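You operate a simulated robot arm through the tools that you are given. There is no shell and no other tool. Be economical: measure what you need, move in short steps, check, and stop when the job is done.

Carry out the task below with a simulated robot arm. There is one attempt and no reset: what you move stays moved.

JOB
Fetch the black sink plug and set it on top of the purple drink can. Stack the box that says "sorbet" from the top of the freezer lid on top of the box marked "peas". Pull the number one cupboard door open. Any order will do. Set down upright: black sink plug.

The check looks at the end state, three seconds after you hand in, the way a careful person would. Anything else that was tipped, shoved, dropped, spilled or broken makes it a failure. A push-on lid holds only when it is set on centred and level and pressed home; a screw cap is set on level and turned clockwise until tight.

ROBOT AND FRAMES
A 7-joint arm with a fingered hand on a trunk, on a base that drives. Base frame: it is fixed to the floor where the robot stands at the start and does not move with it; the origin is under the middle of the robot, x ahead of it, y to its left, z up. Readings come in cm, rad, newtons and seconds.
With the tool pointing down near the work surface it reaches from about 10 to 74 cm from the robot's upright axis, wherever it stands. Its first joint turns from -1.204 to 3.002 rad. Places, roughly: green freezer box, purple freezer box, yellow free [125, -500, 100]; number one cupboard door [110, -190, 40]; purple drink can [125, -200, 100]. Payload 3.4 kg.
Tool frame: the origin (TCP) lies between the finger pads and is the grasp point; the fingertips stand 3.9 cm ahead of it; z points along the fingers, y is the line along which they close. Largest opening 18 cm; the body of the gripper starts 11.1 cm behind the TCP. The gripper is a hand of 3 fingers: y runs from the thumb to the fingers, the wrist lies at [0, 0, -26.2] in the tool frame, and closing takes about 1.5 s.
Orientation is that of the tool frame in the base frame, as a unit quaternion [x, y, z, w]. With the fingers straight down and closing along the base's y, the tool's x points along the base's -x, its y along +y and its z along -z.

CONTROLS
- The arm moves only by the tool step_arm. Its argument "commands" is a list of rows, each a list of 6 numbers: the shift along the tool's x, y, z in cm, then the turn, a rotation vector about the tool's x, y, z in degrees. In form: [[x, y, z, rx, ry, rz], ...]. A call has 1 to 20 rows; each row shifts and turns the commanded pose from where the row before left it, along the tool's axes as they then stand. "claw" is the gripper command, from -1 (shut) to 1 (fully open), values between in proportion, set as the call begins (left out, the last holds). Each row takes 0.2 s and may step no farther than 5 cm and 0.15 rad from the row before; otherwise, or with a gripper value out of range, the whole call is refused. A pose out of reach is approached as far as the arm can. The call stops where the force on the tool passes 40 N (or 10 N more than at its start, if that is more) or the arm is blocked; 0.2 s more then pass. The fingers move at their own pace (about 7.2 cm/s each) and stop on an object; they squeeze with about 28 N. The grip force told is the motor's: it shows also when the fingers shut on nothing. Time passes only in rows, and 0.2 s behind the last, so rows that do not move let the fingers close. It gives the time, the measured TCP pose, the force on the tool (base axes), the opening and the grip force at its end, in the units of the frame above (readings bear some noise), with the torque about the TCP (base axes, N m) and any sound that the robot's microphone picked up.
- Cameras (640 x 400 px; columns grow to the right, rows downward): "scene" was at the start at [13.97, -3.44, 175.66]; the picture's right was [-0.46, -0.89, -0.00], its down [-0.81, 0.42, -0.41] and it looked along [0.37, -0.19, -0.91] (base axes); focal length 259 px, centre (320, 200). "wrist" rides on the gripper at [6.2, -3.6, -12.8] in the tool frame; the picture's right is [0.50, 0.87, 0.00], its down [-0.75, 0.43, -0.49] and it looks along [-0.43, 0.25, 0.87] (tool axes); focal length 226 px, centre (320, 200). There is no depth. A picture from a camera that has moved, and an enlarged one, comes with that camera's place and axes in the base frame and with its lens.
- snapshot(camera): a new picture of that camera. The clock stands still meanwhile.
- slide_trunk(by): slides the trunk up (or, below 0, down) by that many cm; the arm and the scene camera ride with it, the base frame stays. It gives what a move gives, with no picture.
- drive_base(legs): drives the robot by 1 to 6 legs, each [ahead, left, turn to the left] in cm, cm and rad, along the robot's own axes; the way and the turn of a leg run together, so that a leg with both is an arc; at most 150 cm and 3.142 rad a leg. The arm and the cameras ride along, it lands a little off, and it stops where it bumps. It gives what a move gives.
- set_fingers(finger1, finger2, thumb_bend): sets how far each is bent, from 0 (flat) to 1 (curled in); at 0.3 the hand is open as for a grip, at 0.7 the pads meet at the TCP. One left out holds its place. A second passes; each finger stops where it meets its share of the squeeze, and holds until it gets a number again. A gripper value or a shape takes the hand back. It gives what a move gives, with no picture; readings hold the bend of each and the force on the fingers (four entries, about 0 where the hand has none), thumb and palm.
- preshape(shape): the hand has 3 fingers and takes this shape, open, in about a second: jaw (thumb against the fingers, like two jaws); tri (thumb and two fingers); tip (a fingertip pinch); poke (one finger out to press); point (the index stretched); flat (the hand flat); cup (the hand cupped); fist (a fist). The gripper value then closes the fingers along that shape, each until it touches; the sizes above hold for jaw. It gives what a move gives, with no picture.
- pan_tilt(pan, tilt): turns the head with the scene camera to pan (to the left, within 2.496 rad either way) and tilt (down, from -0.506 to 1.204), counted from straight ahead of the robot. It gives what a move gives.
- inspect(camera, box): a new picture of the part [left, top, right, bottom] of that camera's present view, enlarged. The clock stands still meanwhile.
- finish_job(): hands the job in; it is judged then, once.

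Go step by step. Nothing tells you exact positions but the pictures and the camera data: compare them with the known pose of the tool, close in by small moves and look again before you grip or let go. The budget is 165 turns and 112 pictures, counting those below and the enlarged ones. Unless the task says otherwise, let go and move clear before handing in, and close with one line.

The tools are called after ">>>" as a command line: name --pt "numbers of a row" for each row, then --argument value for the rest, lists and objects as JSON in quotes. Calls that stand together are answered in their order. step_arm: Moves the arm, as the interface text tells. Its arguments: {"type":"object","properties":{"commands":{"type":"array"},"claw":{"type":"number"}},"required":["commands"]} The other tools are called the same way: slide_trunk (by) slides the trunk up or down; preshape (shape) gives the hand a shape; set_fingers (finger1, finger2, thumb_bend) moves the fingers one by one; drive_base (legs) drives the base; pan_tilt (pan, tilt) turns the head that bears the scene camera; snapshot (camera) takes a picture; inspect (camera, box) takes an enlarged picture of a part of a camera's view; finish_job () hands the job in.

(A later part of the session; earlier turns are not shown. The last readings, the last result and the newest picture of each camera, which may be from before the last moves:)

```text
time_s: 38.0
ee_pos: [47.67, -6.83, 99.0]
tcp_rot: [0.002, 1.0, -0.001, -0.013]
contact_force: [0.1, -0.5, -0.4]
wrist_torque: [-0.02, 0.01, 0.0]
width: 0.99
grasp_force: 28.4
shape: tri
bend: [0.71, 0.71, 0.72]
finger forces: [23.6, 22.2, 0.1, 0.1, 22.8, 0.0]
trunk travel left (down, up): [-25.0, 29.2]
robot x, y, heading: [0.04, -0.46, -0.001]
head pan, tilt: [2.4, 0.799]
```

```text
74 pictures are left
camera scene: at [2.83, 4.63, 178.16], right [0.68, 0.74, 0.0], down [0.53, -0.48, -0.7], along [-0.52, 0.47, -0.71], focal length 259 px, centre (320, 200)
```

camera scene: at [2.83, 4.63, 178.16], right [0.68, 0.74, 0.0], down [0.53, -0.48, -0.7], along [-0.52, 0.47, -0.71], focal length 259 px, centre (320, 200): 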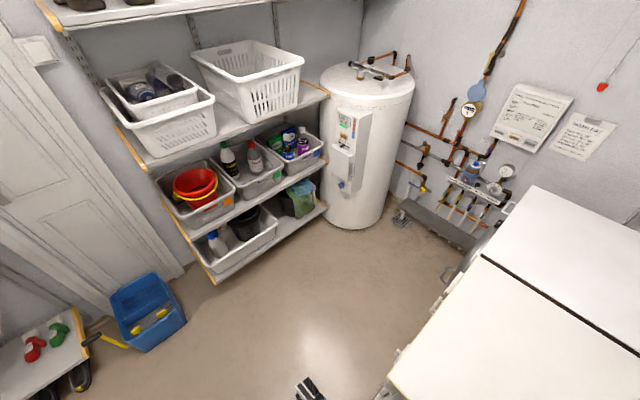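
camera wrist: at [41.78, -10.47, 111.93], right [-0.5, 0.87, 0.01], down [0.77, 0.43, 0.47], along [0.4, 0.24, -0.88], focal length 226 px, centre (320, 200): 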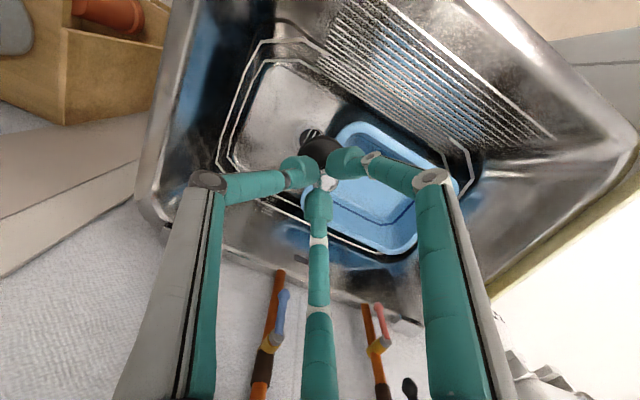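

Behind is clear to about x = -105. I'll back out to x ≈ -33, turn right to face the doorway, and check.

>>> drive_base --legs '[[-33.5, 0, 0], [0, 0, -1.571]]'

>>> pan_tilt --pan 0 --tilt 0.75

>>> snapshot --camera "scene"

```text
time_s: 44.0
ee_pos: [-39.95, -47.61, 99.13]
tcp_rot: [0.708, 0.706, 0.008, -0.01]
contact_force: [-0.7, -0.3, -0.7]
wrist_torque: [0.04, 0.02, 0.02]
width: 1.04
grasp_force: 28.1
shape: tri
bend: [0.71, 0.71, 0.72]
finger forces: [22.5, 21.9, 0.0, 0.0, 23.2, 0.0]
trunk travel left (down, up): [-25.0, 29.2]
robot x, y, heading: [-33.07, -0.34, -1.567]
head pan, tilt: [2.4, 0.799]
```

```text
time_s: 46.2
ee_pos: [-39.74, -47.46, 99.24]
tcp_rot: [0.708, 0.706, 0.006, -0.009]
contact_force: [-0.3, 0.0, 0.0]
wrist_torque: [0.0, 0.04, 0.01]
width: 1.01
grasp_force: 28.1
shape: tri
bend: [0.71, 0.71, 0.72]
finger forces: [22.6, 22.0, 0.0, 0.0, 23.0, 0.0]
trunk travel left (down, up): [-25.0, 29.2]
robot x, y, heading: [-33.31, -0.09, -1.57]
head pan, tilt: [0.0, 0.75]
```

```text
73 pictures are left
camera scene: at [-34.0, -17.08, 178.49], right [-1.0, 0.0, 0.0], down [0.0, 0.68, -0.73], along [0.0, -0.73, -0.68], focal length 259 px, centre (320, 200)
```

scene: 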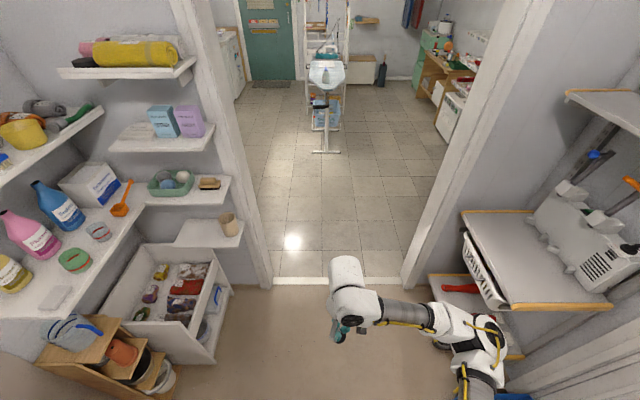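

The doorway is clear, with about 8 cm or more on either side. I'll shift 3 cm left and drive through in stages, then look left towards the can.

>>> drive_base --legs '[[0, 3, 0], [100, 0, 0], [75, 0, 0]]'

>>> pan_tilt --pan 1.5 --tilt 0.55

>>> snapshot --camera "scene"

```text
time_s: 55.5
ee_pos: [-34.95, -222.52, 99.34]
tcp_rot: [0.705, 0.71, 0.003, -0.011]
contact_force: [-0.4, 0.0, -0.4]
wrist_torque: [-0.01, 0.05, 0.0]
width: 1.02
grasp_force: 27.9
shape: tri
bend: [0.71, 0.71, 0.72]
finger forces: [22.8, 22.0, 0.1, 0.0, 23.2, 0.0]
trunk travel left (down, up): [-25.0, 29.2]
robot x, y, heading: [-29.78, -175.41, -1.569]
head pan, tilt: [0.0, 0.75]
```

```text
time_s: 57.1
ee_pos: [-34.94, -222.31, 99.46]
tcp_rot: [0.704, 0.71, 0.003, -0.011]
contact_force: [0.0, 0.7, -0.2]
wrist_torque: [0.0, 0.03, -0.01]
width: 1.05
grasp_force: 28.1
shape: tri
bend: [0.71, 0.71, 0.72]
finger forces: [22.8, 22.0, 0.0, 0.0, 23.2, 0.1]
trunk travel left (down, up): [-25.0, 29.2]
robot x, y, heading: [-29.48, -175.17, -1.561]
head pan, tilt: [1.499, 0.55]
```

```text
72 pictures are left
camera scene: at [-21.05, -184.37, 180.28], right [-0.06, -1.0, 0.0], down [-0.52, 0.04, -0.85], along [0.85, -0.05, -0.52], focal length 259 px, centre (320, 200)
```

scene: 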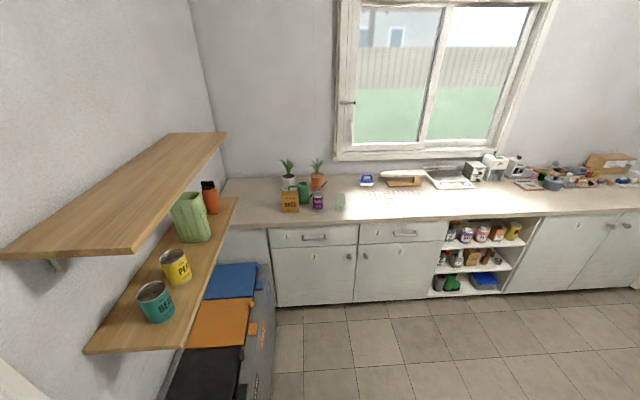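

The counter is ahead to the left with a purple can near the back. I'll enlarge to see the can and the door numbers.

>>> inspect --camera "scene" --box '[260, 140, 380, 220]'

>>> inspect --camera "scene" --box '[250, 210, 450, 320]'

```text
5.00 times, centred on (320, 180) of scene
camera zoom: at [-21.05, -184.37, 180.28], right [-0.06, -1.0, 0.0], down [-0.52, 0.04, -0.85], along [0.85, -0.05, -0.52], focal length 1296 px, centre (320, 300)
```

zoom: 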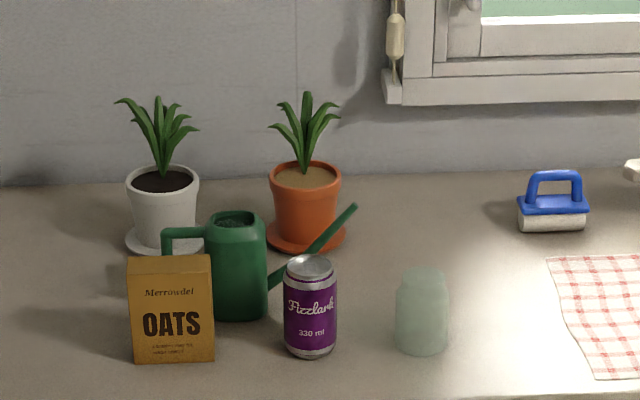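

```text
3.20 times, centred on (350, 265) of scene
camera zoom: at [-21.05, -184.37, 180.28], right [-0.06, -1.0, 0.0], down [-0.52, 0.04, -0.85], along [0.85, -0.05, -0.52], focal length 829 px, centre (224, -8)
```

zoom: 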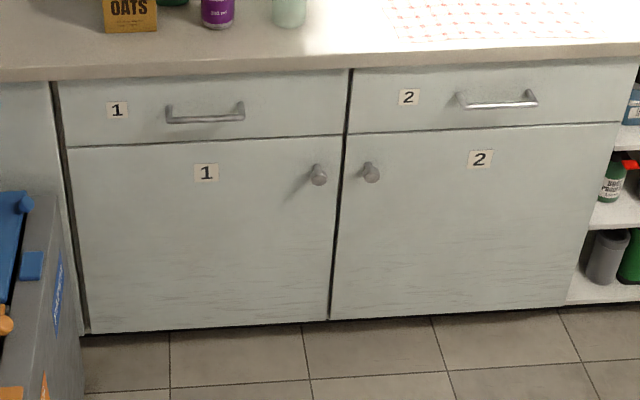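

Can "Fizzlark" stands near (118, -191), top about z 100; door 1 has its knob at about (103, -211, 60), hinged on the left. I'll raise the trunk, turn to face the counter and approach partway.

>>> slide_trunk --by 18

>>> drive_base --legs '[[0, 0, 1.563], [0, -20, 0], [70, 0, 0]]'

>>> pan_tilt --pan 0.0 --tilt 0.8

>>> snapshot --camera "scene"

>>> snapshot --camera "wrist"

```text
time_s: 59.1
ee_pos: [-35.19, -222.26, 117.36]
tcp_rot: [0.705, 0.709, 0.003, -0.01]
contact_force: [-1.2, 0.4, -0.4]
wrist_torque: [0.04, 0.04, 0.01]
width: 1.0
grasp_force: 27.9
shape: tri
bend: [0.71, 0.71, 0.72]
finger forces: [22.7, 22.0, 0.0, 0.0, 23.2, 0.0]
trunk travel left (down, up): [-43.0, 11.2]
robot x, y, heading: [-29.37, -175.18, -1.568]
head pan, tilt: [1.499, 0.55]
```

```text
time_s: 67.9
ee_pos: [87.63, -200.26, 117.43]
tcp_rot: [-0.004, 1.0, -0.003, -0.011]
contact_force: [-0.2, -0.1, -0.3]
wrist_torque: [0.02, 0.01, 0.0]
width: 0.0
grasp_force: 28.2
shape: tri
bend: [0.76, 0.75, 0.82]
finger forces: [0.1, 0.1, 0.1, 0.0, 0.0, 0.0]
trunk travel left (down, up): [-43.0, 11.2]
robot x, y, heading: [40.39, -194.24, 0.009]
head pan, tilt: [1.499, 0.55]
```

```text
time_s: 69.5
ee_pos: [87.41, -199.62, 117.54]
tcp_rot: [-0.005, 1.0, -0.004, -0.009]
contact_force: [-0.7, -0.6, 0.4]
wrist_torque: [0.0, -0.02, 0.0]
width: 0.01
grasp_force: 27.8
shape: tri
bend: [0.76, 0.75, 0.82]
finger forces: [0.0, 0.1, 0.0, 0.0, 0.1, 0.0]
trunk travel left (down, up): [-43.0, 11.2]
robot x, y, heading: [40.21, -194.49, 0.012]
head pan, tilt: [0.0, 0.799]
```

```text
69 pictures are left
camera scene: at [46.84, -194.33, 196.24], right [0.01, -1.0, 0.0], down [-0.72, -0.01, -0.7], along [0.7, 0.01, -0.72], focal length 259 px, centre (320, 200)
```

scene: 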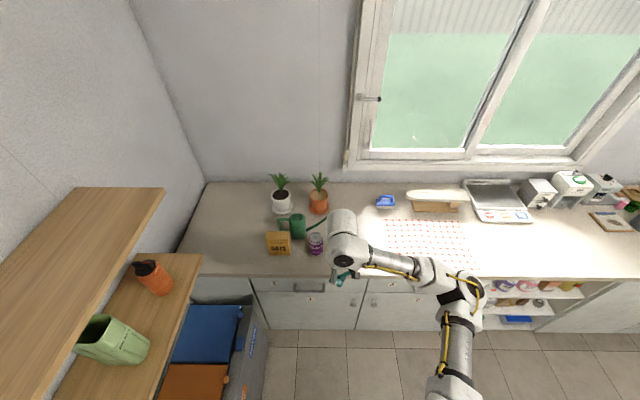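

```text
68 pictures are left
camera wrist: at [81.44, -203.27, 130.31], right [-0.51, 0.86, 0.0], down [0.76, 0.45, 0.47], along [0.41, 0.24, -0.88], focal length 226 px, centre (320, 200)
```

wrist: 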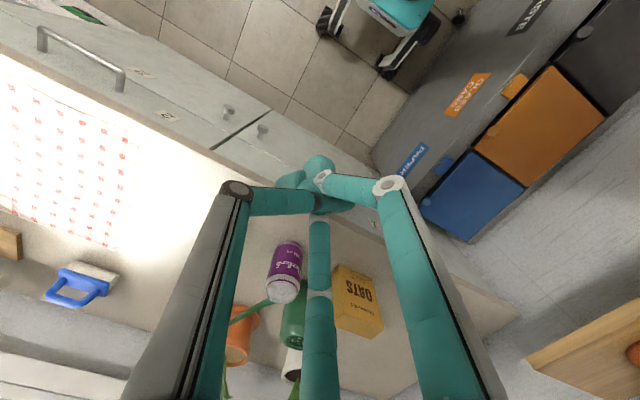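

The plug has slipped out during the drive. I need to find it on the floor, so I'll look back along the path.

>>> pan_tilt --pan 2.4 --tilt 0.9

>>> snapshot --camera "scene"

>>> pan_tilt --pan -2.4 --tilt 0.9

>>> snapshot --camera "scene"

>>> pan_tilt --pan -0.9 --tilt 1.2

>>> snapshot --camera "scene"

```text
time_s: 71.7
ee_pos: [87.45, -200.0, 117.47]
tcp_rot: [-0.004, 1.0, -0.004, -0.008]
contact_force: [-0.2, 0.2, -0.2]
wrist_torque: [0.03, 0.0, -0.05]
width: 0.0
grasp_force: 28.0
shape: tri
bend: [0.76, 0.75, 0.82]
finger forces: [0.1, 0.0, 0.0, 0.0, 0.0, 0.0]
trunk travel left (down, up): [-43.0, 11.2]
robot x, y, heading: [40.87, -194.46, 0.009]
head pan, tilt: [2.4, 0.901]
```

```text
67 pictures are left
camera scene: at [33.18, -190.11, 195.5], right [0.67, 0.74, 0.0], down [0.58, -0.52, -0.62], along [-0.46, 0.42, -0.78], focal length 259 px, centre (320, 200)
```

scene: 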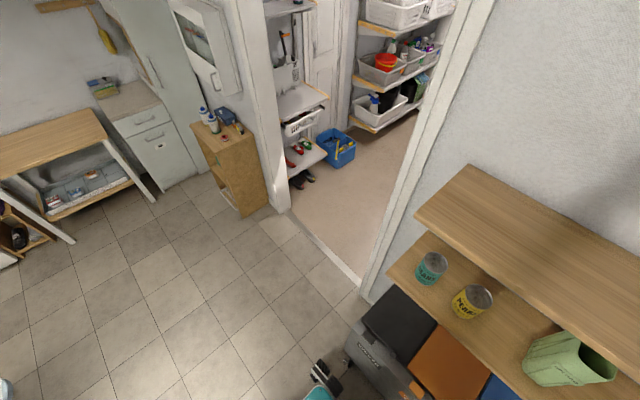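

```text
time_s: 75.5
ee_pos: [87.35, -199.9, 117.5]
tcp_rot: [-0.005, 1.0, -0.004, -0.009]
contact_force: [-0.6, -0.1, 0.0]
wrist_torque: [-0.02, 0.01, 0.0]
width: 0.0
grasp_force: 28.3
shape: tri
bend: [0.76, 0.75, 0.82]
finger forces: [0.0, 0.0, 0.0, 0.0, 0.0, 0.0]
trunk travel left (down, up): [-43.0, 11.2]
robot x, y, heading: [40.54, -194.43, 0.011]
head pan, tilt: [-2.4, 0.901]
```

```text
66 pictures are left
camera scene: at [33.29, -200.29, 195.47], right [-0.68, 0.73, 0.0], down [0.57, 0.54, -0.62], along [-0.46, -0.42, -0.78], focal length 259 px, centre (320, 200)
```

scene: 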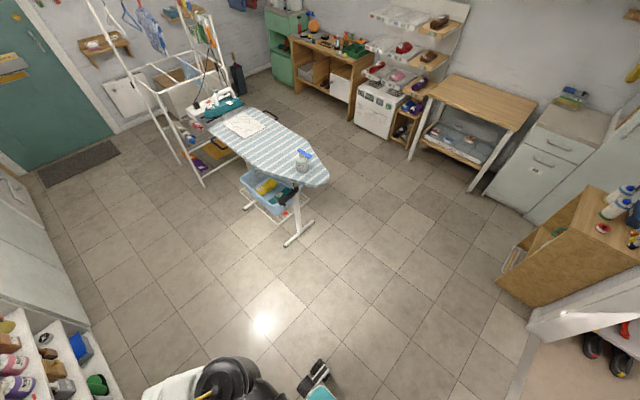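

```text
time_s: 77.1
ee_pos: [87.33, -199.86, 117.44]
tcp_rot: [-0.005, 1.0, -0.004, -0.008]
contact_force: [0.0, 0.3, 0.3]
wrist_torque: [-0.02, 0.01, -0.01]
width: 0.0
grasp_force: 28.1
shape: tri
bend: [0.76, 0.75, 0.82]
finger forces: [0.0, 0.0, 0.1, 0.0, 0.0, 0.1]
trunk travel left (down, up): [-43.0, 11.2]
robot x, y, heading: [40.35, -194.33, 0.01]
head pan, tilt: [-0.901, 1.201]
```

```text
65 pictures are left
camera scene: at [42.31, -199.47, 193.46], right [-0.78, -0.63, 0.0], down [-0.59, 0.73, -0.36], along [0.23, -0.28, -0.93], focal length 259 px, centre (320, 200)
```

scene: 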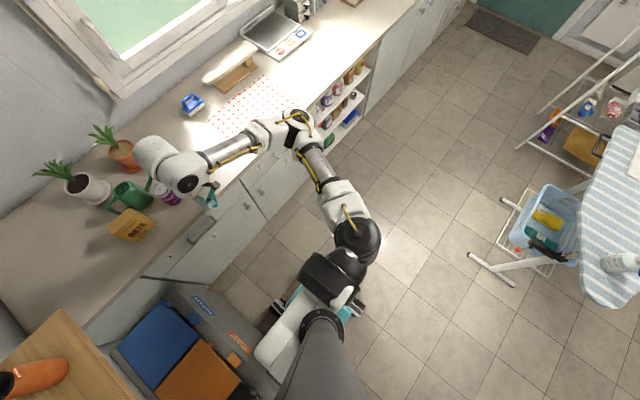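

Nothing obvious yet, but the wrist view showed a small dark thing near the robot's base. I'll enlarge there and other floor parts.

>>> inspect --camera "wrist" --box '[290, 0, 510, 140]'

>>> pan_tilt --pan 1.0 --tilt 1.2

>>> snapshot --camera "scene"

```text
2.86 times, centred on (400, 70) of wrist
camera zoom: at [81.44, -203.53, 130.29], right [-0.51, 0.86, 0.0], down [0.76, 0.45, 0.48], along [0.41, 0.24, -0.88], focal length 646 px, centre (91, 571)
```

zoom: 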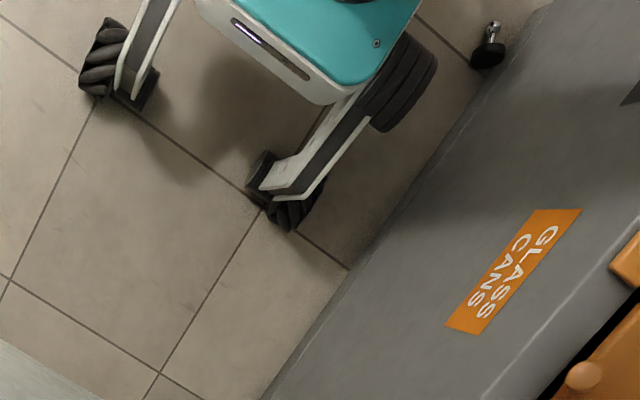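

```text
time_s: 79.0
ee_pos: [87.54, -199.93, 117.47]
tcp_rot: [-0.004, 1.0, -0.004, -0.009]
contact_force: [0.3, 0.1, -0.4]
wrist_torque: [0.03, -0.01, -0.01]
width: 0.0
grasp_force: 27.8
shape: tri
bend: [0.76, 0.75, 0.82]
finger forces: [0.0, 0.0, 0.0, 0.1, 0.0, 0.0]
trunk travel left (down, up): [-43.0, 11.2]
robot x, y, heading: [40.24, -194.65, 0.013]
head pan, tilt: [1.0, 1.201]
```

```text
63 pictures are left
camera scene: at [41.76, -190.38, 193.49], right [0.85, -0.53, 0.0], down [-0.5, -0.79, -0.36], along [0.19, 0.31, -0.93], focal length 259 px, centre (320, 200)
```

scene: 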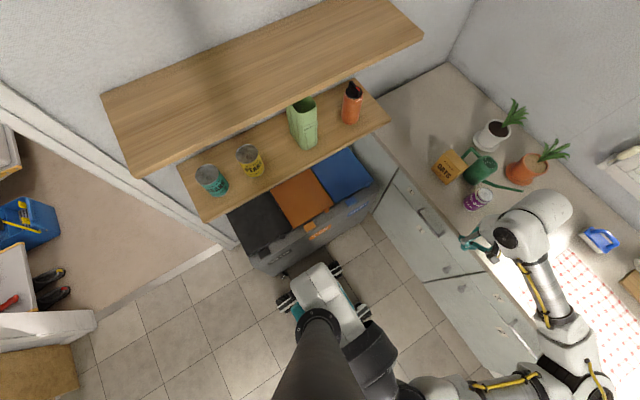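

Found it: the plug is lying on the floor near (29, -163), beside the grey bin. I'll back away, line up so it is in front of the robot, and look closely.

>>> drive_base --legs '[[-65, 0, 0], [0, 15, -0.01]]'

>>> pan_tilt --pan 0.2 --tilt 1.15

>>> snapshot --camera "scene"

>>> snapshot --camera "wrist"

```text
time_s: 83.6
ee_pos: [22.52, -188.47, 117.34]
tcp_rot: [0.002, 1.0, 0.003, -0.009]
contact_force: [0.2, 0.1, 0.5]
wrist_torque: [-0.01, 0.0, -0.01]
width: 0.0
grasp_force: 28.2
shape: tri
bend: [0.76, 0.75, 0.82]
finger forces: [0.0, 0.0, 0.1, 0.1, 0.1, 0.0]
trunk travel left (down, up): [-43.0, 11.2]
robot x, y, heading: [-24.67, -180.41, 0.003]
head pan, tilt: [1.0, 1.201]
```

```text
time_s: 84.7
ee_pos: [22.22, -181.73, 117.67]
tcp_rot: [-0.001, 1.0, -0.022, -0.007]
contact_force: [-0.9, 1.8, 0.1]
wrist_torque: [-0.13, -0.05, -0.01]
width: 0.04
grasp_force: 27.7
shape: tri
bend: [0.76, 0.75, 0.82]
finger forces: [0.0, 0.0, 0.0, 0.0, 0.0, 0.0]
trunk travel left (down, up): [-43.0, 11.2]
robot x, y, heading: [-24.04, -179.82, 0.004]
head pan, tilt: [0.201, 1.15]
```

```text
62 pictures are left
camera scene: at [-20.33, -175.24, 193.71], right [0.2, -0.98, 0.02], down [-0.9, -0.19, -0.4], along [0.4, 0.07, -0.92], focal length 259 px, centre (320, 200)
```

scene: 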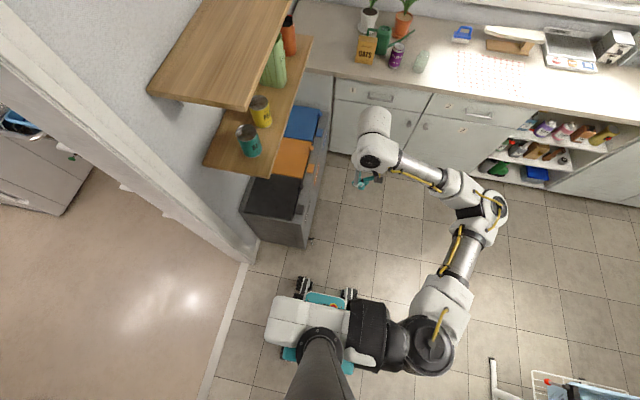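

```text
61 pictures are left
camera wrist: at [16.09, -184.72, 130.62], right [-0.5, 0.86, -0.03], down [0.76, 0.46, 0.46], along [0.41, 0.21, -0.89], focal length 226 px, centre (320, 200)
```

wrist: 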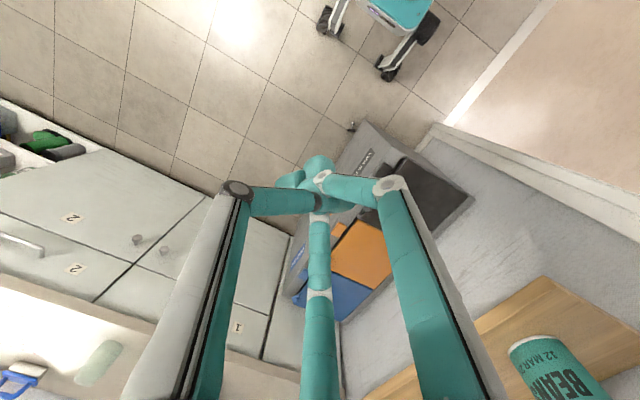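

The plug sits near the bin's near corner. I'll enlarge it.

>>> inspect --camera "wrist" --box '[310, 90, 410, 160]'

>>> inspect --camera "scene" --box '[230, 170, 350, 260]'

```text
5.71 times, centred on (360, 125) of wrist
camera zoom: at [16.09, -184.72, 130.62], right [-0.5, 0.86, -0.03], down [0.76, 0.46, 0.46], along [0.41, 0.21, -0.89], focal length 1292 px, centre (91, 629)
```

zoom: 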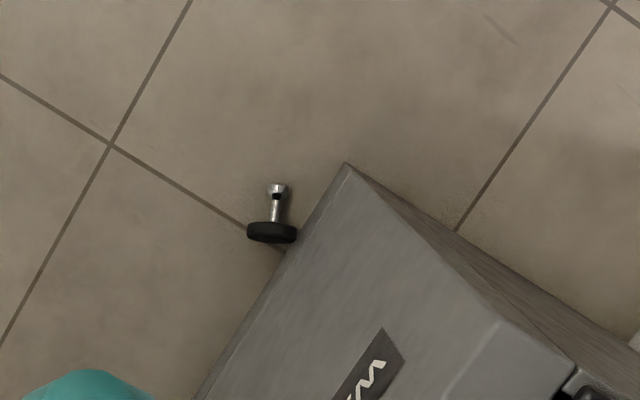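

```text
4.44 times, centred on (290, 215) of scene
camera zoom: at [-20.33, -175.24, 193.71], right [0.2, -0.98, 0.02], down [-0.9, -0.19, -0.4], along [0.4, 0.07, -0.92], focal length 1152 px, centre (453, 133)
```

zoom: 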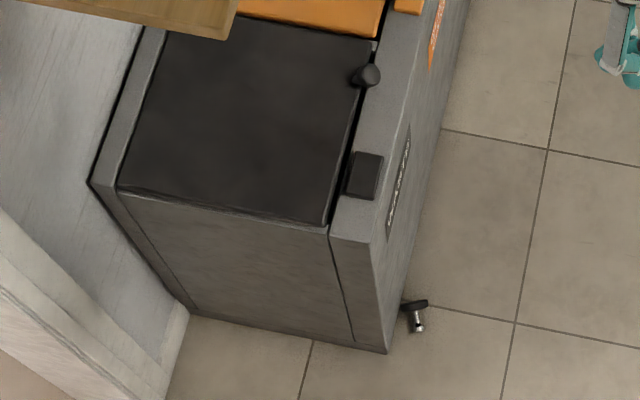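

The plug lies on its side against the bin, stem pointing towards (-x). It must be drawn away from the bin before gripping; first I'll bring the arm down and test reach near the floor, well to the side.

>>> slide_trunk --by -43

>>> preshape --shape "poke"

>>> step_arm --pt "0 -0.5 4.5 0 0 0" --pt "0 -0.5 4.5 0 0 0" --pt "0 0 4.5 0 0 0" --pt "0 0 4.5 0 0 0" --pt "0 0 4.5 0 0 0" --pt "0 0 4.5 0 0 0" --pt "0 0 4.5 0 0 0" --pt "0 0 4.5 0 0 0" --pt "0 0 0 0 0 0"

>>> snapshot --camera "wrist"

>>> snapshot --camera "scene"

```text
refused: -43 is not a number from -40 to 40
```

```text
time_s: 85.6
ee_pos: [22.16, -182.03, 117.76]
tcp_rot: [0.0, 1.0, -0.023, -0.007]
contact_force: [0.0, -0.6, -0.4]
wrist_torque: [-0.01, -0.02, 0.02]
width: 0.0
grasp_force: 0.1
shape: poke
bend: [1.0, 1.0, 0.66]
finger forces: [0.0, 0.1, 0.1, 0.0, 0.0, 0.0]
trunk travel left (down, up): [-43.0, 11.2]
robot x, y, heading: [-24.47, -179.87, 0.007]
head pan, tilt: [0.201, 1.15]
```

```text
time_s: 87.6
ee_pos: [21.6, -188.71, 81.38]
tcp_rot: [0.002, 1.0, -0.006, -0.008]
contact_force: [0.5, -0.5, 0.2]
wrist_torque: [0.11, 0.02, 0.01]
width: 0.0
grasp_force: 0.1
shape: poke
bend: [1.0, 1.0, 0.66]
finger forces: [0.0, 0.0, 0.0, 0.0, 0.1, 0.0]
trunk travel left (down, up): [-43.0, 11.2]
robot x, y, heading: [-24.4, -181.12, -0.001]
head pan, tilt: [0.201, 1.15]
```

```text
58 pictures are left
camera wrist: at [15.54, -192.13, 94.34], right [-0.5, 0.87, 0.0], down [0.76, 0.44, 0.48], along [0.41, 0.23, -0.88], focal length 226 px, centre (320, 200)
```

wrist: 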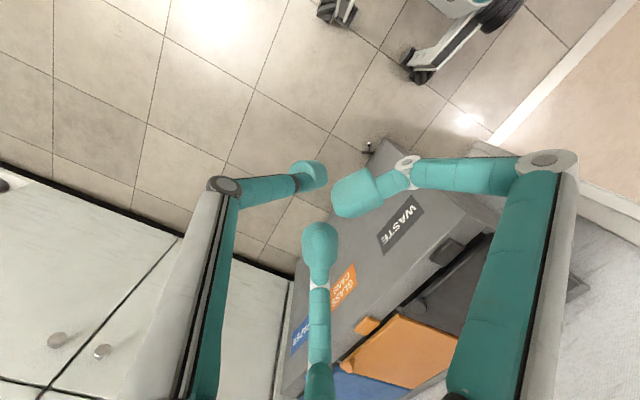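

```text
57 pictures are left
camera scene: at [-20.45, -182.17, 193.76], right [0.2, -0.98, -0.01], down [-0.9, -0.18, -0.41], along [0.4, 0.09, -0.91], focal length 259 px, centre (320, 200)
```

scene: 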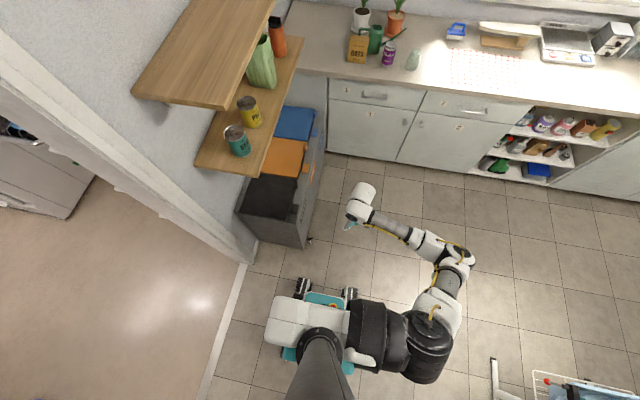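

Trunk steps are limited to 40, so I'll lower it by 40 now, return the hand to the three-finger shape with fingers nearly closed, and come down near the floor at a safe distance from the bin.

>>> preshape --shape "tri"

>>> slide_trunk --by -30

>>> step_arm --pt "0 0 4.5 0 0 0" --pt "0 0 4.5 0 0 0" --pt "0 0 4.5 0 0 0" --pt "0 0 4.5 0 0 0" --pt "0 0 4.5 0 0 0" --pt "0 0 4.5 0 0 0" --pt "0 0 0 0 0 0" --pt "0 0 0 0 0 0" --claw -0.8

>>> snapshot --camera "wrist"

>>> snapshot --camera "scene"

```text
time_s: 88.5
ee_pos: [21.61, -188.42, 81.65]
tcp_rot: [0.002, 1.0, -0.006, -0.008]
contact_force: [0.1, -0.7, 0.4]
wrist_torque: [0.13, 0.01, 0.0]
width: 18.0
grasp_force: 0.0
shape: tri
bend: [0.3, 0.3, 0.3]
finger forces: [0.0, 0.1, 0.0, 0.1, 0.0, 0.0]
trunk travel left (down, up): [-43.0, 11.2]
robot x, y, heading: [-24.43, -181.29, -0.005]
head pan, tilt: [0.201, 1.15]
```

```text
time_s: 91.5
ee_pos: [21.76, -187.07, 51.75]
tcp_rot: [0.002, 1.0, -0.01, -0.007]
contact_force: [0.2, -0.1, 0.5]
wrist_torque: [0.01, -0.04, -0.04]
width: 17.98
grasp_force: 0.1
shape: tri
bend: [0.3, 0.3, 0.3]
finger forces: [0.0, 0.0, 0.0, 0.0, 0.0, 0.1]
trunk travel left (down, up): [-13.0, 41.2]
robot x, y, heading: [-24.3, -180.78, 0.002]
head pan, tilt: [0.201, 1.15]
```

```text
time_s: 93.3
ee_pos: [21.19, -187.55, 24.6]
tcp_rot: [0.002, 1.0, -0.011, -0.008]
contact_force: [-0.1, 1.1, 0.2]
wrist_torque: [0.01, -0.02, -0.01]
width: 1.85
grasp_force: 0.1
shape: tri
bend: [0.71, 0.71, 0.72]
finger forces: [0.1, 0.0, 0.1, 0.0, 0.0, 0.0]
trunk travel left (down, up): [-13.0, 41.2]
robot x, y, heading: [-24.39, -180.3, 0.0]
head pan, tilt: [0.201, 1.15]
```

```text
56 pictures are left
camera wrist: at [15.27, -190.89, 37.42], right [-0.5, 0.87, -0.01], down [0.76, 0.44, 0.47], along [0.41, 0.23, -0.88], focal length 226 px, centre (320, 200)
```

wrist: 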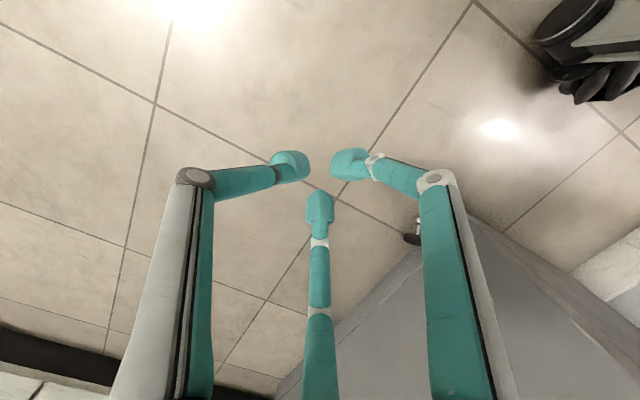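

```text
55 pictures are left
camera scene: at [6.45, -179.7, 161.72], right [0.2, -0.98, 0.0], down [-0.9, -0.18, -0.41], along [0.4, 0.08, -0.91], focal length 259 px, centre (320, 200)
```

scene: 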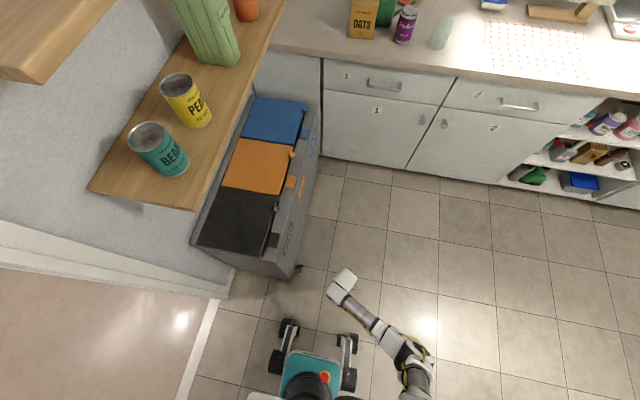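

Floor reach works. I'll enlarge the plug in both views for an exact position.

>>> inspect --camera "scene" --box '[270, 245, 330, 290]'

>>> inspect --camera "wrist" --box '[370, 195, 450, 255]'

```text
8.89 times, centred on (300, 268) of scene
camera zoom: at [6.45, -179.7, 161.72], right [0.2, -0.98, 0.0], down [-0.9, -0.18, -0.41], along [0.4, 0.08, -0.91], focal length 2303 px, centre (498, -400)
```

zoom: 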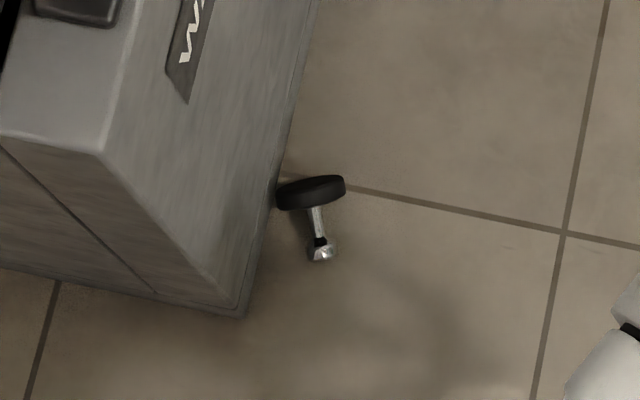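

```text
6.67 times, centred on (410, 225) of wrist
camera zoom: at [15.27, -190.89, 37.42], right [-0.5, 0.87, -0.01], down [0.76, 0.44, 0.47], along [0.41, 0.23, -0.88], focal length 1507 px, centre (-280, 33)
```

zoom: 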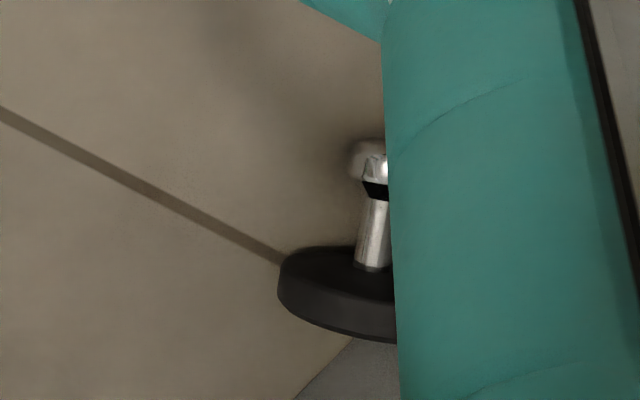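

The disc is centred near (30.3, -161.9), standing on edge with the knob at (26.8, -163.1), bin face at y ≈ -159. Pushing the disc's upper edge towards +x should tip the plug upright; I'll lean the hand 20° away from the bin and hover near it first.

>>> step_arm --pt "0 0 0 -7 0 0" --pt "0 0 0 -7 0 0" --pt "0 0 0 -6 0 0" --pt "-0.717 3.11 2.77 0 0 0" --pt "-0.717 3.11 2.77 0 0 0" --pt "-0.717 3.11 2.77 0 0 0" --pt "-0.717 3.11 2.77 0 0 0" --pt "-0.717 3.11 2.77 0 0 0" --pt "-0.717 3.11 2.77 0 0 0" --pt "0 0 0 0 0 0" --pt "0 0 0 0 0 0" --claw -0.8

>>> snapshot --camera "wrist"

>>> inspect --camera "scene" --box '[240, 220, 380, 310]'

```text
time_s: 95.7
ee_pos: [23.4, -167.66, 16.05]
tcp_rot: [0.003, 0.987, 0.162, -0.008]
contact_force: [-0.2, 0.3, -0.5]
wrist_torque: [-0.01, -0.03, 0.02]
width: 1.8
grasp_force: 0.1
shape: tri
bend: [0.71, 0.71, 0.72]
finger forces: [0.0, 0.1, 0.1, 0.1, 0.0, 0.0]
out of reach, approached as far as the arm can: row 8, 9
trunk travel left (down, up): [-13.0, 41.2]
robot x, y, heading: [-24.29, -180.43, 0.001]
head pan, tilt: [0.201, 1.15]
```

```text
52 pictures are left
camera wrist: at [17.31, -175.19, 26.91], right [-0.49, 0.82, 0.29], down [0.76, 0.25, 0.59], along [0.42, 0.51, -0.75], focal length 226 px, centre (320, 200)
```

wrist: 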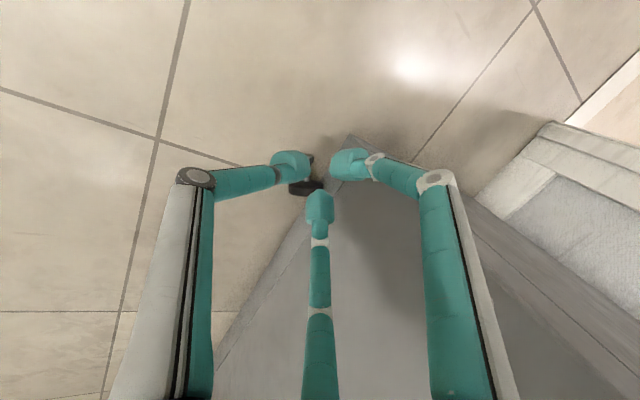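

```text
4.44 times, centred on (310, 265) of scene
camera zoom: at [6.51, -179.52, 161.7], right [0.2, -0.98, 0.0], down [-0.9, -0.18, -0.4], along [0.4, 0.08, -0.91], focal length 1152 px, centre (364, -89)
```

zoom: 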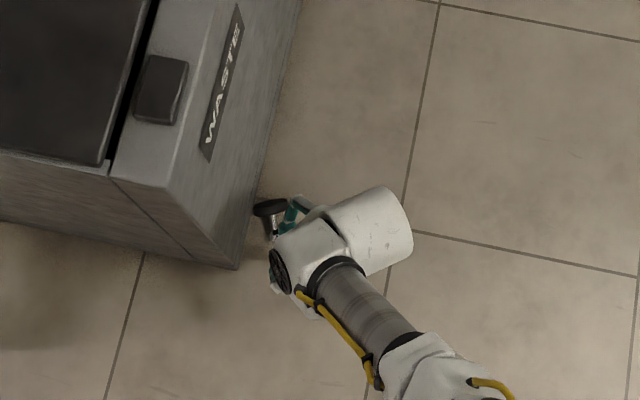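

The arm is at its reach limit, so I'll draw the hand back, shift the base 12 cm left, lower the trunk a bit and look.

>>> step_arm --pt "0 -3.76 -1.4 0 0 0" --pt "0 -3.76 -1.4 0 0 0" --pt "0 -3.76 -1.4 0 0 0" --pt "0 0 0 0 0 0"

>>> drive_base --legs '[[2, 12, 0]]'

>>> slide_trunk --by -7

>>> snapshot --camera "wrist"

```text
time_s: 96.7
ee_pos: [23.26, -179.72, 16.48]
tcp_rot: [0.003, 0.987, 0.163, -0.008]
contact_force: [-0.3, -0.2, -0.2]
wrist_torque: [0.01, 0.02, 0.01]
width: 1.83
grasp_force: 0.1
shape: tri
bend: [0.71, 0.71, 0.72]
finger forces: [0.0, 0.2, 0.0, 0.0, 0.0, 0.1]
trunk travel left (down, up): [-13.0, 41.2]
robot x, y, heading: [-24.25, -180.44, -0.002]
head pan, tilt: [0.201, 1.15]
```

```text
time_s: 98.0
ee_pos: [25.29, -168.18, 16.36]
tcp_rot: [0.003, 0.986, 0.165, -0.007]
contact_force: [-0.2, -1.6, -0.9]
wrist_torque: [0.05, -0.01, -0.02]
width: 1.84
grasp_force: 0.1
shape: tri
bend: [0.71, 0.71, 0.72]
finger forces: [0.0, 0.1, 0.0, 0.0, 0.0, 0.0]
trunk travel left (down, up): [-13.0, 41.2]
robot x, y, heading: [-21.93, -168.55, 0.001]
head pan, tilt: [0.201, 1.15]
```

```text
time_s: 99.0
ee_pos: [25.28, -167.7, 9.6]
tcp_rot: [0.002, 0.988, 0.157, -0.004]
contact_force: [0.5, 0.3, 0.5]
wrist_torque: [-0.02, 0.03, 0.0]
width: 1.8
grasp_force: 0.2
shape: tri
bend: [0.71, 0.71, 0.72]
finger forces: [0.1, 0.1, 0.0, 0.1, 0.0, 0.1]
trunk travel left (down, up): [-6.0, 48.2]
robot x, y, heading: [-22.77, -168.36, 0.003]
head pan, tilt: [0.201, 1.15]
```

```text
50 pictures are left
camera wrist: at [19.18, -175.01, 20.64], right [-0.5, 0.83, 0.27], down [0.76, 0.26, 0.6], along [0.42, 0.5, -0.76], focal length 226 px, centre (320, 200)
```

wrist: 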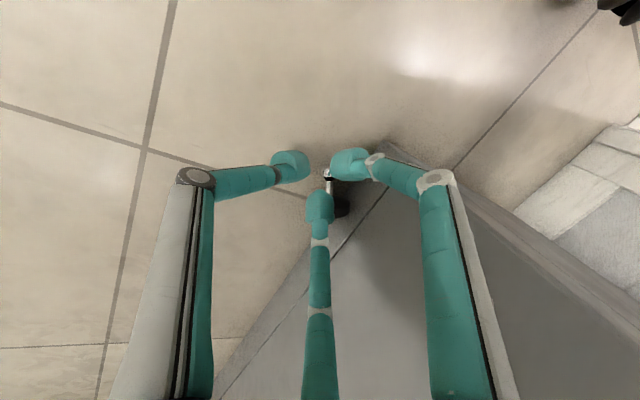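

The knob is seen at (26.5, -163.4). I'll bring the bunched fingertips above the stem, just short of the disc's face.

>>> step_arm --pt "0.25 1.15 1.4 0 0 0" --pt "0.25 1.15 1.5 0 0 0" --pt "0 0 0 0 0 0" --pt "0 0 0 0 0 0" --claw -0.9

>>> inspect --camera "wrist" --box '[240, 110, 400, 240]'

>>> inspect --camera "scene" --box '[240, 200, 380, 300]'

```text
time_s: 100.0
ee_pos: [24.81, -164.77, 7.43]
tcp_rot: [0.004, 0.987, 0.159, -0.005]
contact_force: [0.0, -1.0, -0.2]
wrist_torque: [0.04, 0.01, -0.01]
width: 0.92
grasp_force: 0.0
shape: tri
bend: [0.71, 0.71, 0.71]
finger forces: [0.0, 0.0, 0.0, 0.0, 0.0, 0.0]
trunk travel left (down, up): [-6.0, 48.2]
robot x, y, heading: [-22.24, -169.19, 0.0]
head pan, tilt: [0.201, 1.15]
```

```text
3.08 times, centred on (320, 175) of wrist
camera zoom: at [18.59, -172.43, 18.41], right [-0.49, 0.82, 0.28], down [0.76, 0.25, 0.6], along [0.42, 0.51, -0.75], focal length 696 px, centre (320, 277)
```

zoom: 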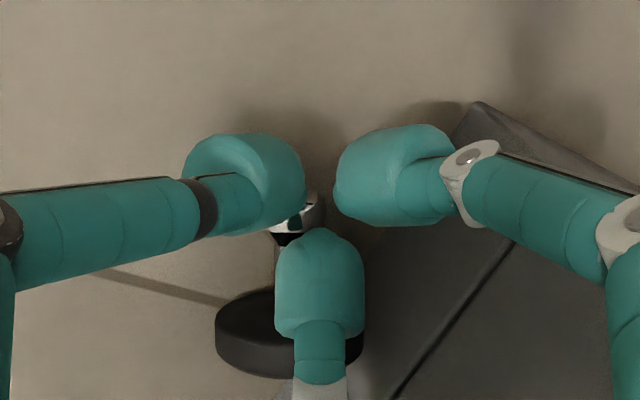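

```text
4.00 times, centred on (310, 250) of scene
camera zoom: at [20.45, -168.58, 151.83], right [0.2, -0.98, -0.01], down [-0.9, -0.18, -0.41], along [0.4, 0.09, -0.91], focal length 1036 px, centre (360, 0)
```

zoom: 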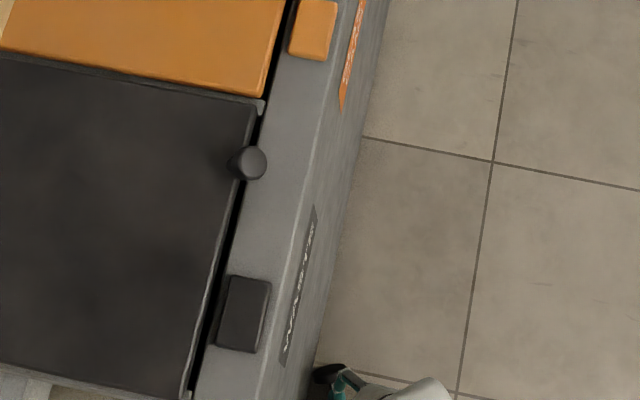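

The bunched tips are above the stem, facing the disc. I'll shift 0.6 cm towards the disc's centre line and push gently in +x.

>>> step_arm --pt "-0.4 -0.6 0 0 0 0" --pt "-0.7 0 0 0 0 0" --pt "-0.7 0 0 0 0 0" --pt "-0.7 0 0 0 0 0" --pt "-0.7 0 0 0 0 0" --pt "-0.7 0 0 0 0 0" --pt "0 0 0 0 0 0"

>>> inspect --camera "wrist" --box '[220, 110, 420, 250]'

```text
time_s: 101.6
ee_pos: [28.67, -165.34, 7.27]
tcp_rot: [0.003, 0.987, 0.158, -0.005]
contact_force: [0.4, 0.3, 0.0]
wrist_torque: [0.01, 0.0, -0.01]
width: 0.92
grasp_force: 0.1
shape: tri
bend: [0.71, 0.71, 0.71]
finger forces: [0.0, 0.1, 0.1, 0.0, 0.1, 0.0]
trunk travel left (down, up): [-6.0, 48.2]
robot x, y, heading: [-21.96, -168.57, 0.003]
head pan, tilt: [0.201, 1.15]
```

```text
2.86 times, centred on (320, 180) of wrist
camera zoom: at [22.5, -172.73, 18.24], right [-0.49, 0.82, 0.28], down [0.76, 0.26, 0.59], along [0.42, 0.5, -0.76], focal length 646 px, centre (320, 257)
```

zoom: 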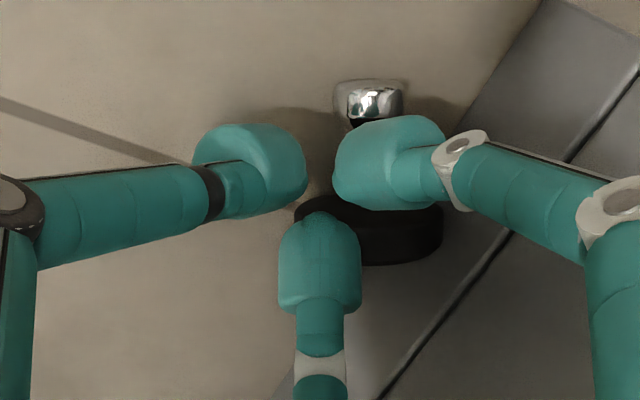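

The tips passed over the disc without touching it. I'll go back, come about 1 cm lower, and push again.

>>> step_arm --pt "0 0 -1.5 0 0 0" --pt "2.2 0 -0.5 0 0 0" --pt "2.3 0.7 0 0 0 0" --pt "0 0.0 1.5 0 0 0" --pt "0 0 1.6 0 0 0" --pt "0 0 0 0 0 0"

>>> inspect --camera "wrist" --box '[220, 110, 420, 250]'

```text
time_s: 103.0
ee_pos: [24.11, -164.28, 6.47]
tcp_rot: [0.002, 0.988, 0.157, -0.007]
contact_force: [0.2, 0.3, 0.2]
wrist_torque: [0.01, 0.01, -0.02]
width: 0.94
grasp_force: 0.0
shape: tri
bend: [0.71, 0.71, 0.71]
finger forces: [0.0, 0.0, 0.0, 0.1, 0.0, 0.0]
trunk travel left (down, up): [-6.0, 48.2]
robot x, y, heading: [-22.66, -168.61, 0.0]
head pan, tilt: [0.201, 1.15]
```

```text
2.86 times, centred on (320, 180) of wrist
camera zoom: at [17.94, -171.69, 17.46], right [-0.49, 0.82, 0.28], down [0.76, 0.26, 0.59], along [0.42, 0.5, -0.76], focal length 646 px, centre (320, 257)
```

zoom: 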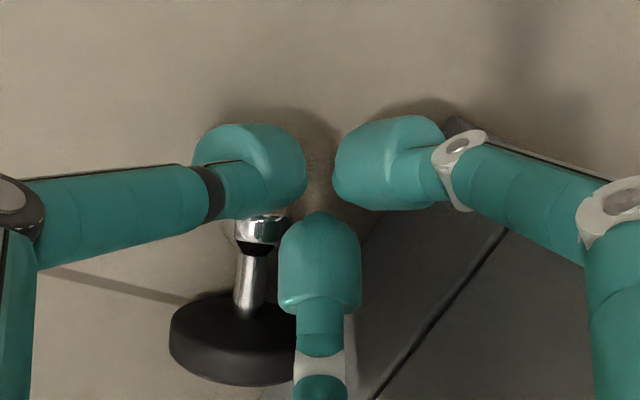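

The plug hasn't moved, and the fingers should be about 2 cm further in -y to face the disc's centre. I'll shift and push again.

>>> step_arm --pt "0 -1.85 -0.8 0 0 0" --pt "-0.8 0 0 0 0 0" --pt "-0.8 0 0 0 0 0" --pt "-0.8 0 0 0 0 0" --pt "-0.7 0 0 0 0 0" --pt "-0.7 0 0 0 0 0" --pt "0 0 0 0 0 0"

>>> inspect --camera "wrist" --box '[220, 110, 420, 250]'

```text
time_s: 104.6
ee_pos: [27.89, -166.35, 6.51]
tcp_rot: [0.002, 0.987, 0.158, -0.006]
contact_force: [0.2, -0.6, 0.0]
wrist_torque: [0.01, 0.0, 0.01]
width: 0.94
grasp_force: 0.0
shape: tri
bend: [0.71, 0.71, 0.71]
finger forces: [0.1, 0.1, 0.0, 0.0, 0.0, 0.0]
trunk travel left (down, up): [-6.0, 48.2]
robot x, y, heading: [-22.38, -168.51, -0.0]
head pan, tilt: [0.201, 1.15]
```

```text
2.86 times, centred on (320, 180) of wrist
camera zoom: at [21.79, -173.74, 17.52], right [-0.49, 0.82, 0.28], down [0.76, 0.26, 0.59], along [0.42, 0.5, -0.76], focal length 646 px, centre (320, 257)
```

zoom: 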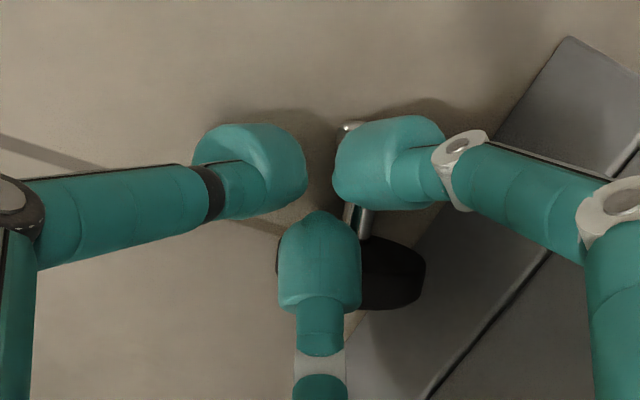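

The fingertip faces the disc's left half; I'll shift 0.9 cm towards its middle, slightly higher to clear the stem, then continue pushing.

>>> step_arm --pt "0.3 0.95 -0.2 0 0 0" --pt "-0.7 0 0 0 0 0" --pt "-0.7 0 0 0 0 0" --pt "-0.7 0 0 0 0 0" --pt "-0.7 0 0 0 0 0" --pt "0 0 0 0 0 0"

>>> inspect --camera "wrist" --box '[220, 110, 420, 250]'

```text
time_s: 106.0
ee_pos: [30.48, -165.48, 6.98]
tcp_rot: [0.003, 0.987, 0.159, -0.006]
contact_force: [1.6, 0.4, 0.4]
wrist_torque: [0.03, 0.03, 0.01]
width: 0.91
grasp_force: 0.0
shape: tri
bend: [0.71, 0.71, 0.71]
finger forces: [0.0, 0.0, 0.0, 0.0, 0.0, 0.0]
trunk travel left (down, up): [-6.0, 48.2]
robot x, y, heading: [-22.18, -168.96, -0.001]
head pan, tilt: [0.201, 1.15]
```

```text
2.86 times, centred on (320, 180) of wrist
camera zoom: at [24.33, -172.9, 17.94], right [-0.49, 0.82, 0.28], down [0.76, 0.26, 0.59], along [0.42, 0.5, -0.76], focal length 646 px, centre (320, 257)
```

zoom: 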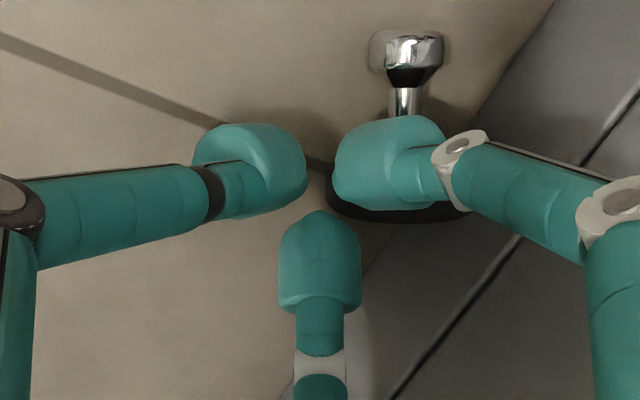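

The plug hasn't moved; the tips are still too far from the bin by about 1.8 cm. I'll lift, go back, re-aim at y ≈ -163.7 and push once more.

>>> step_arm --pt "0 0 -2 0 0 0" --pt "3 0 0 0 0 0" --pt "3 1.7 0.6 0 0 0" --pt "0 0 1.2 0 0 0" --pt "0 0 0.5 0 0 0" --pt "-0.8 0 0 0 0 0" --pt "-0.8 0 0 0 0 0" --pt "-0.8 0 0 0 0 0" --pt "0 0 0 0 0 0"

>>> inspect --camera "wrist" --box '[220, 110, 420, 250]'

```text
time_s: 108.0
ee_pos: [26.8, -163.64, 7.33]
tcp_rot: [0.003, 0.987, 0.158, -0.006]
contact_force: [1.1, -0.5, 0.9]
wrist_torque: [-0.01, -0.03, 0.01]
width: 0.92
grasp_force: 0.1
shape: tri
bend: [0.71, 0.71, 0.71]
finger forces: [0.0, 0.0, 0.0, 0.0, 0.1, 0.1]
trunk travel left (down, up): [-6.0, 48.2]
robot x, y, heading: [-22.77, -168.62, -0.0]
head pan, tilt: [0.201, 1.15]
```

```text
2.86 times, centred on (320, 180) of wrist
camera zoom: at [20.71, -171.17, 18.31], right [-0.49, 0.82, 0.28], down [0.76, 0.26, 0.59], along [0.42, 0.5, -0.76], focal length 646 px, centre (320, 257)
```

zoom: 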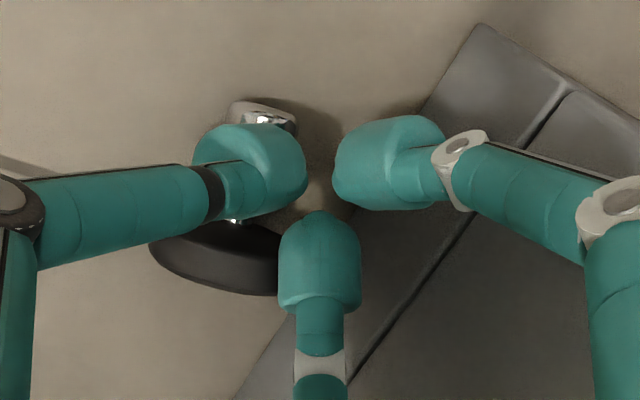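

The plug has shifted about 2 cm away from the bin, and a finger is now on its bin side. I'll lower slightly and sweep the plug in -y, out into the open.

>>> step_arm --pt "-0.5 0.1 1.3 0 0 0" --pt "0 -0.95 -0.31 0 0 0" --pt "0 -0.95 -0.31 0 0 0" --pt "0 -0.95 -0.31 0 0 0" --pt "0 -0.95 -0.31 0 0 0" --pt "0 -0.95 -0.31 0 0 0" --pt "0 -0.95 -0.31 0 0 0" --pt "0 -0.95 -0.31 0 0 0" --pt "0 -0.95 -0.31 0 0 0" --pt "0 -0.95 -0.31 0 0 0" --pt "0 -0.95 -0.31 0 0 0" --pt "0 0 0 0 0 0"

>>> inspect --camera "wrist" --box '[160, 80, 480, 280]'

```text
time_s: 110.6
ee_pos: [27.37, -173.25, 6.23]
tcp_rot: [0.003, 0.987, 0.158, -0.006]
contact_force: [1.5, -0.7, 0.1]
wrist_torque: [0.0, -0.02, -0.05]
width: 0.92
grasp_force: 0.1
shape: tri
bend: [0.71, 0.71, 0.71]
finger forces: [0.1, 0.0, 0.0, 0.0, 0.0, 0.0]
trunk travel left (down, up): [-6.0, 48.2]
robot x, y, heading: [-22.25, -168.48, -0.001]
head pan, tilt: [0.201, 1.15]
```

```text
2.00 times, centred on (320, 180) of wrist
camera zoom: at [21.15, -180.7, 17.14], right [-0.49, 0.82, 0.28], down [0.76, 0.26, 0.59], along [0.42, 0.5, -0.76], focal length 452 px, centre (320, 240)
```

zoom: 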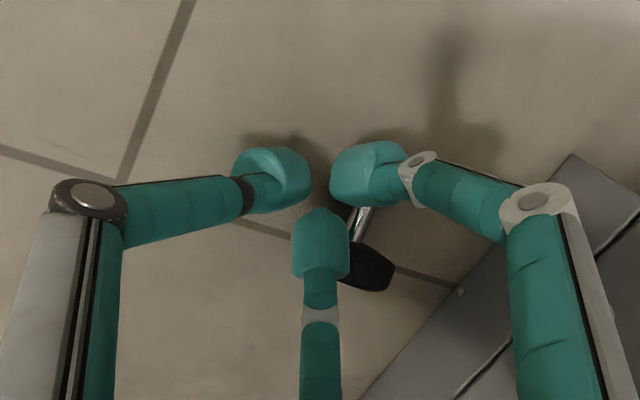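

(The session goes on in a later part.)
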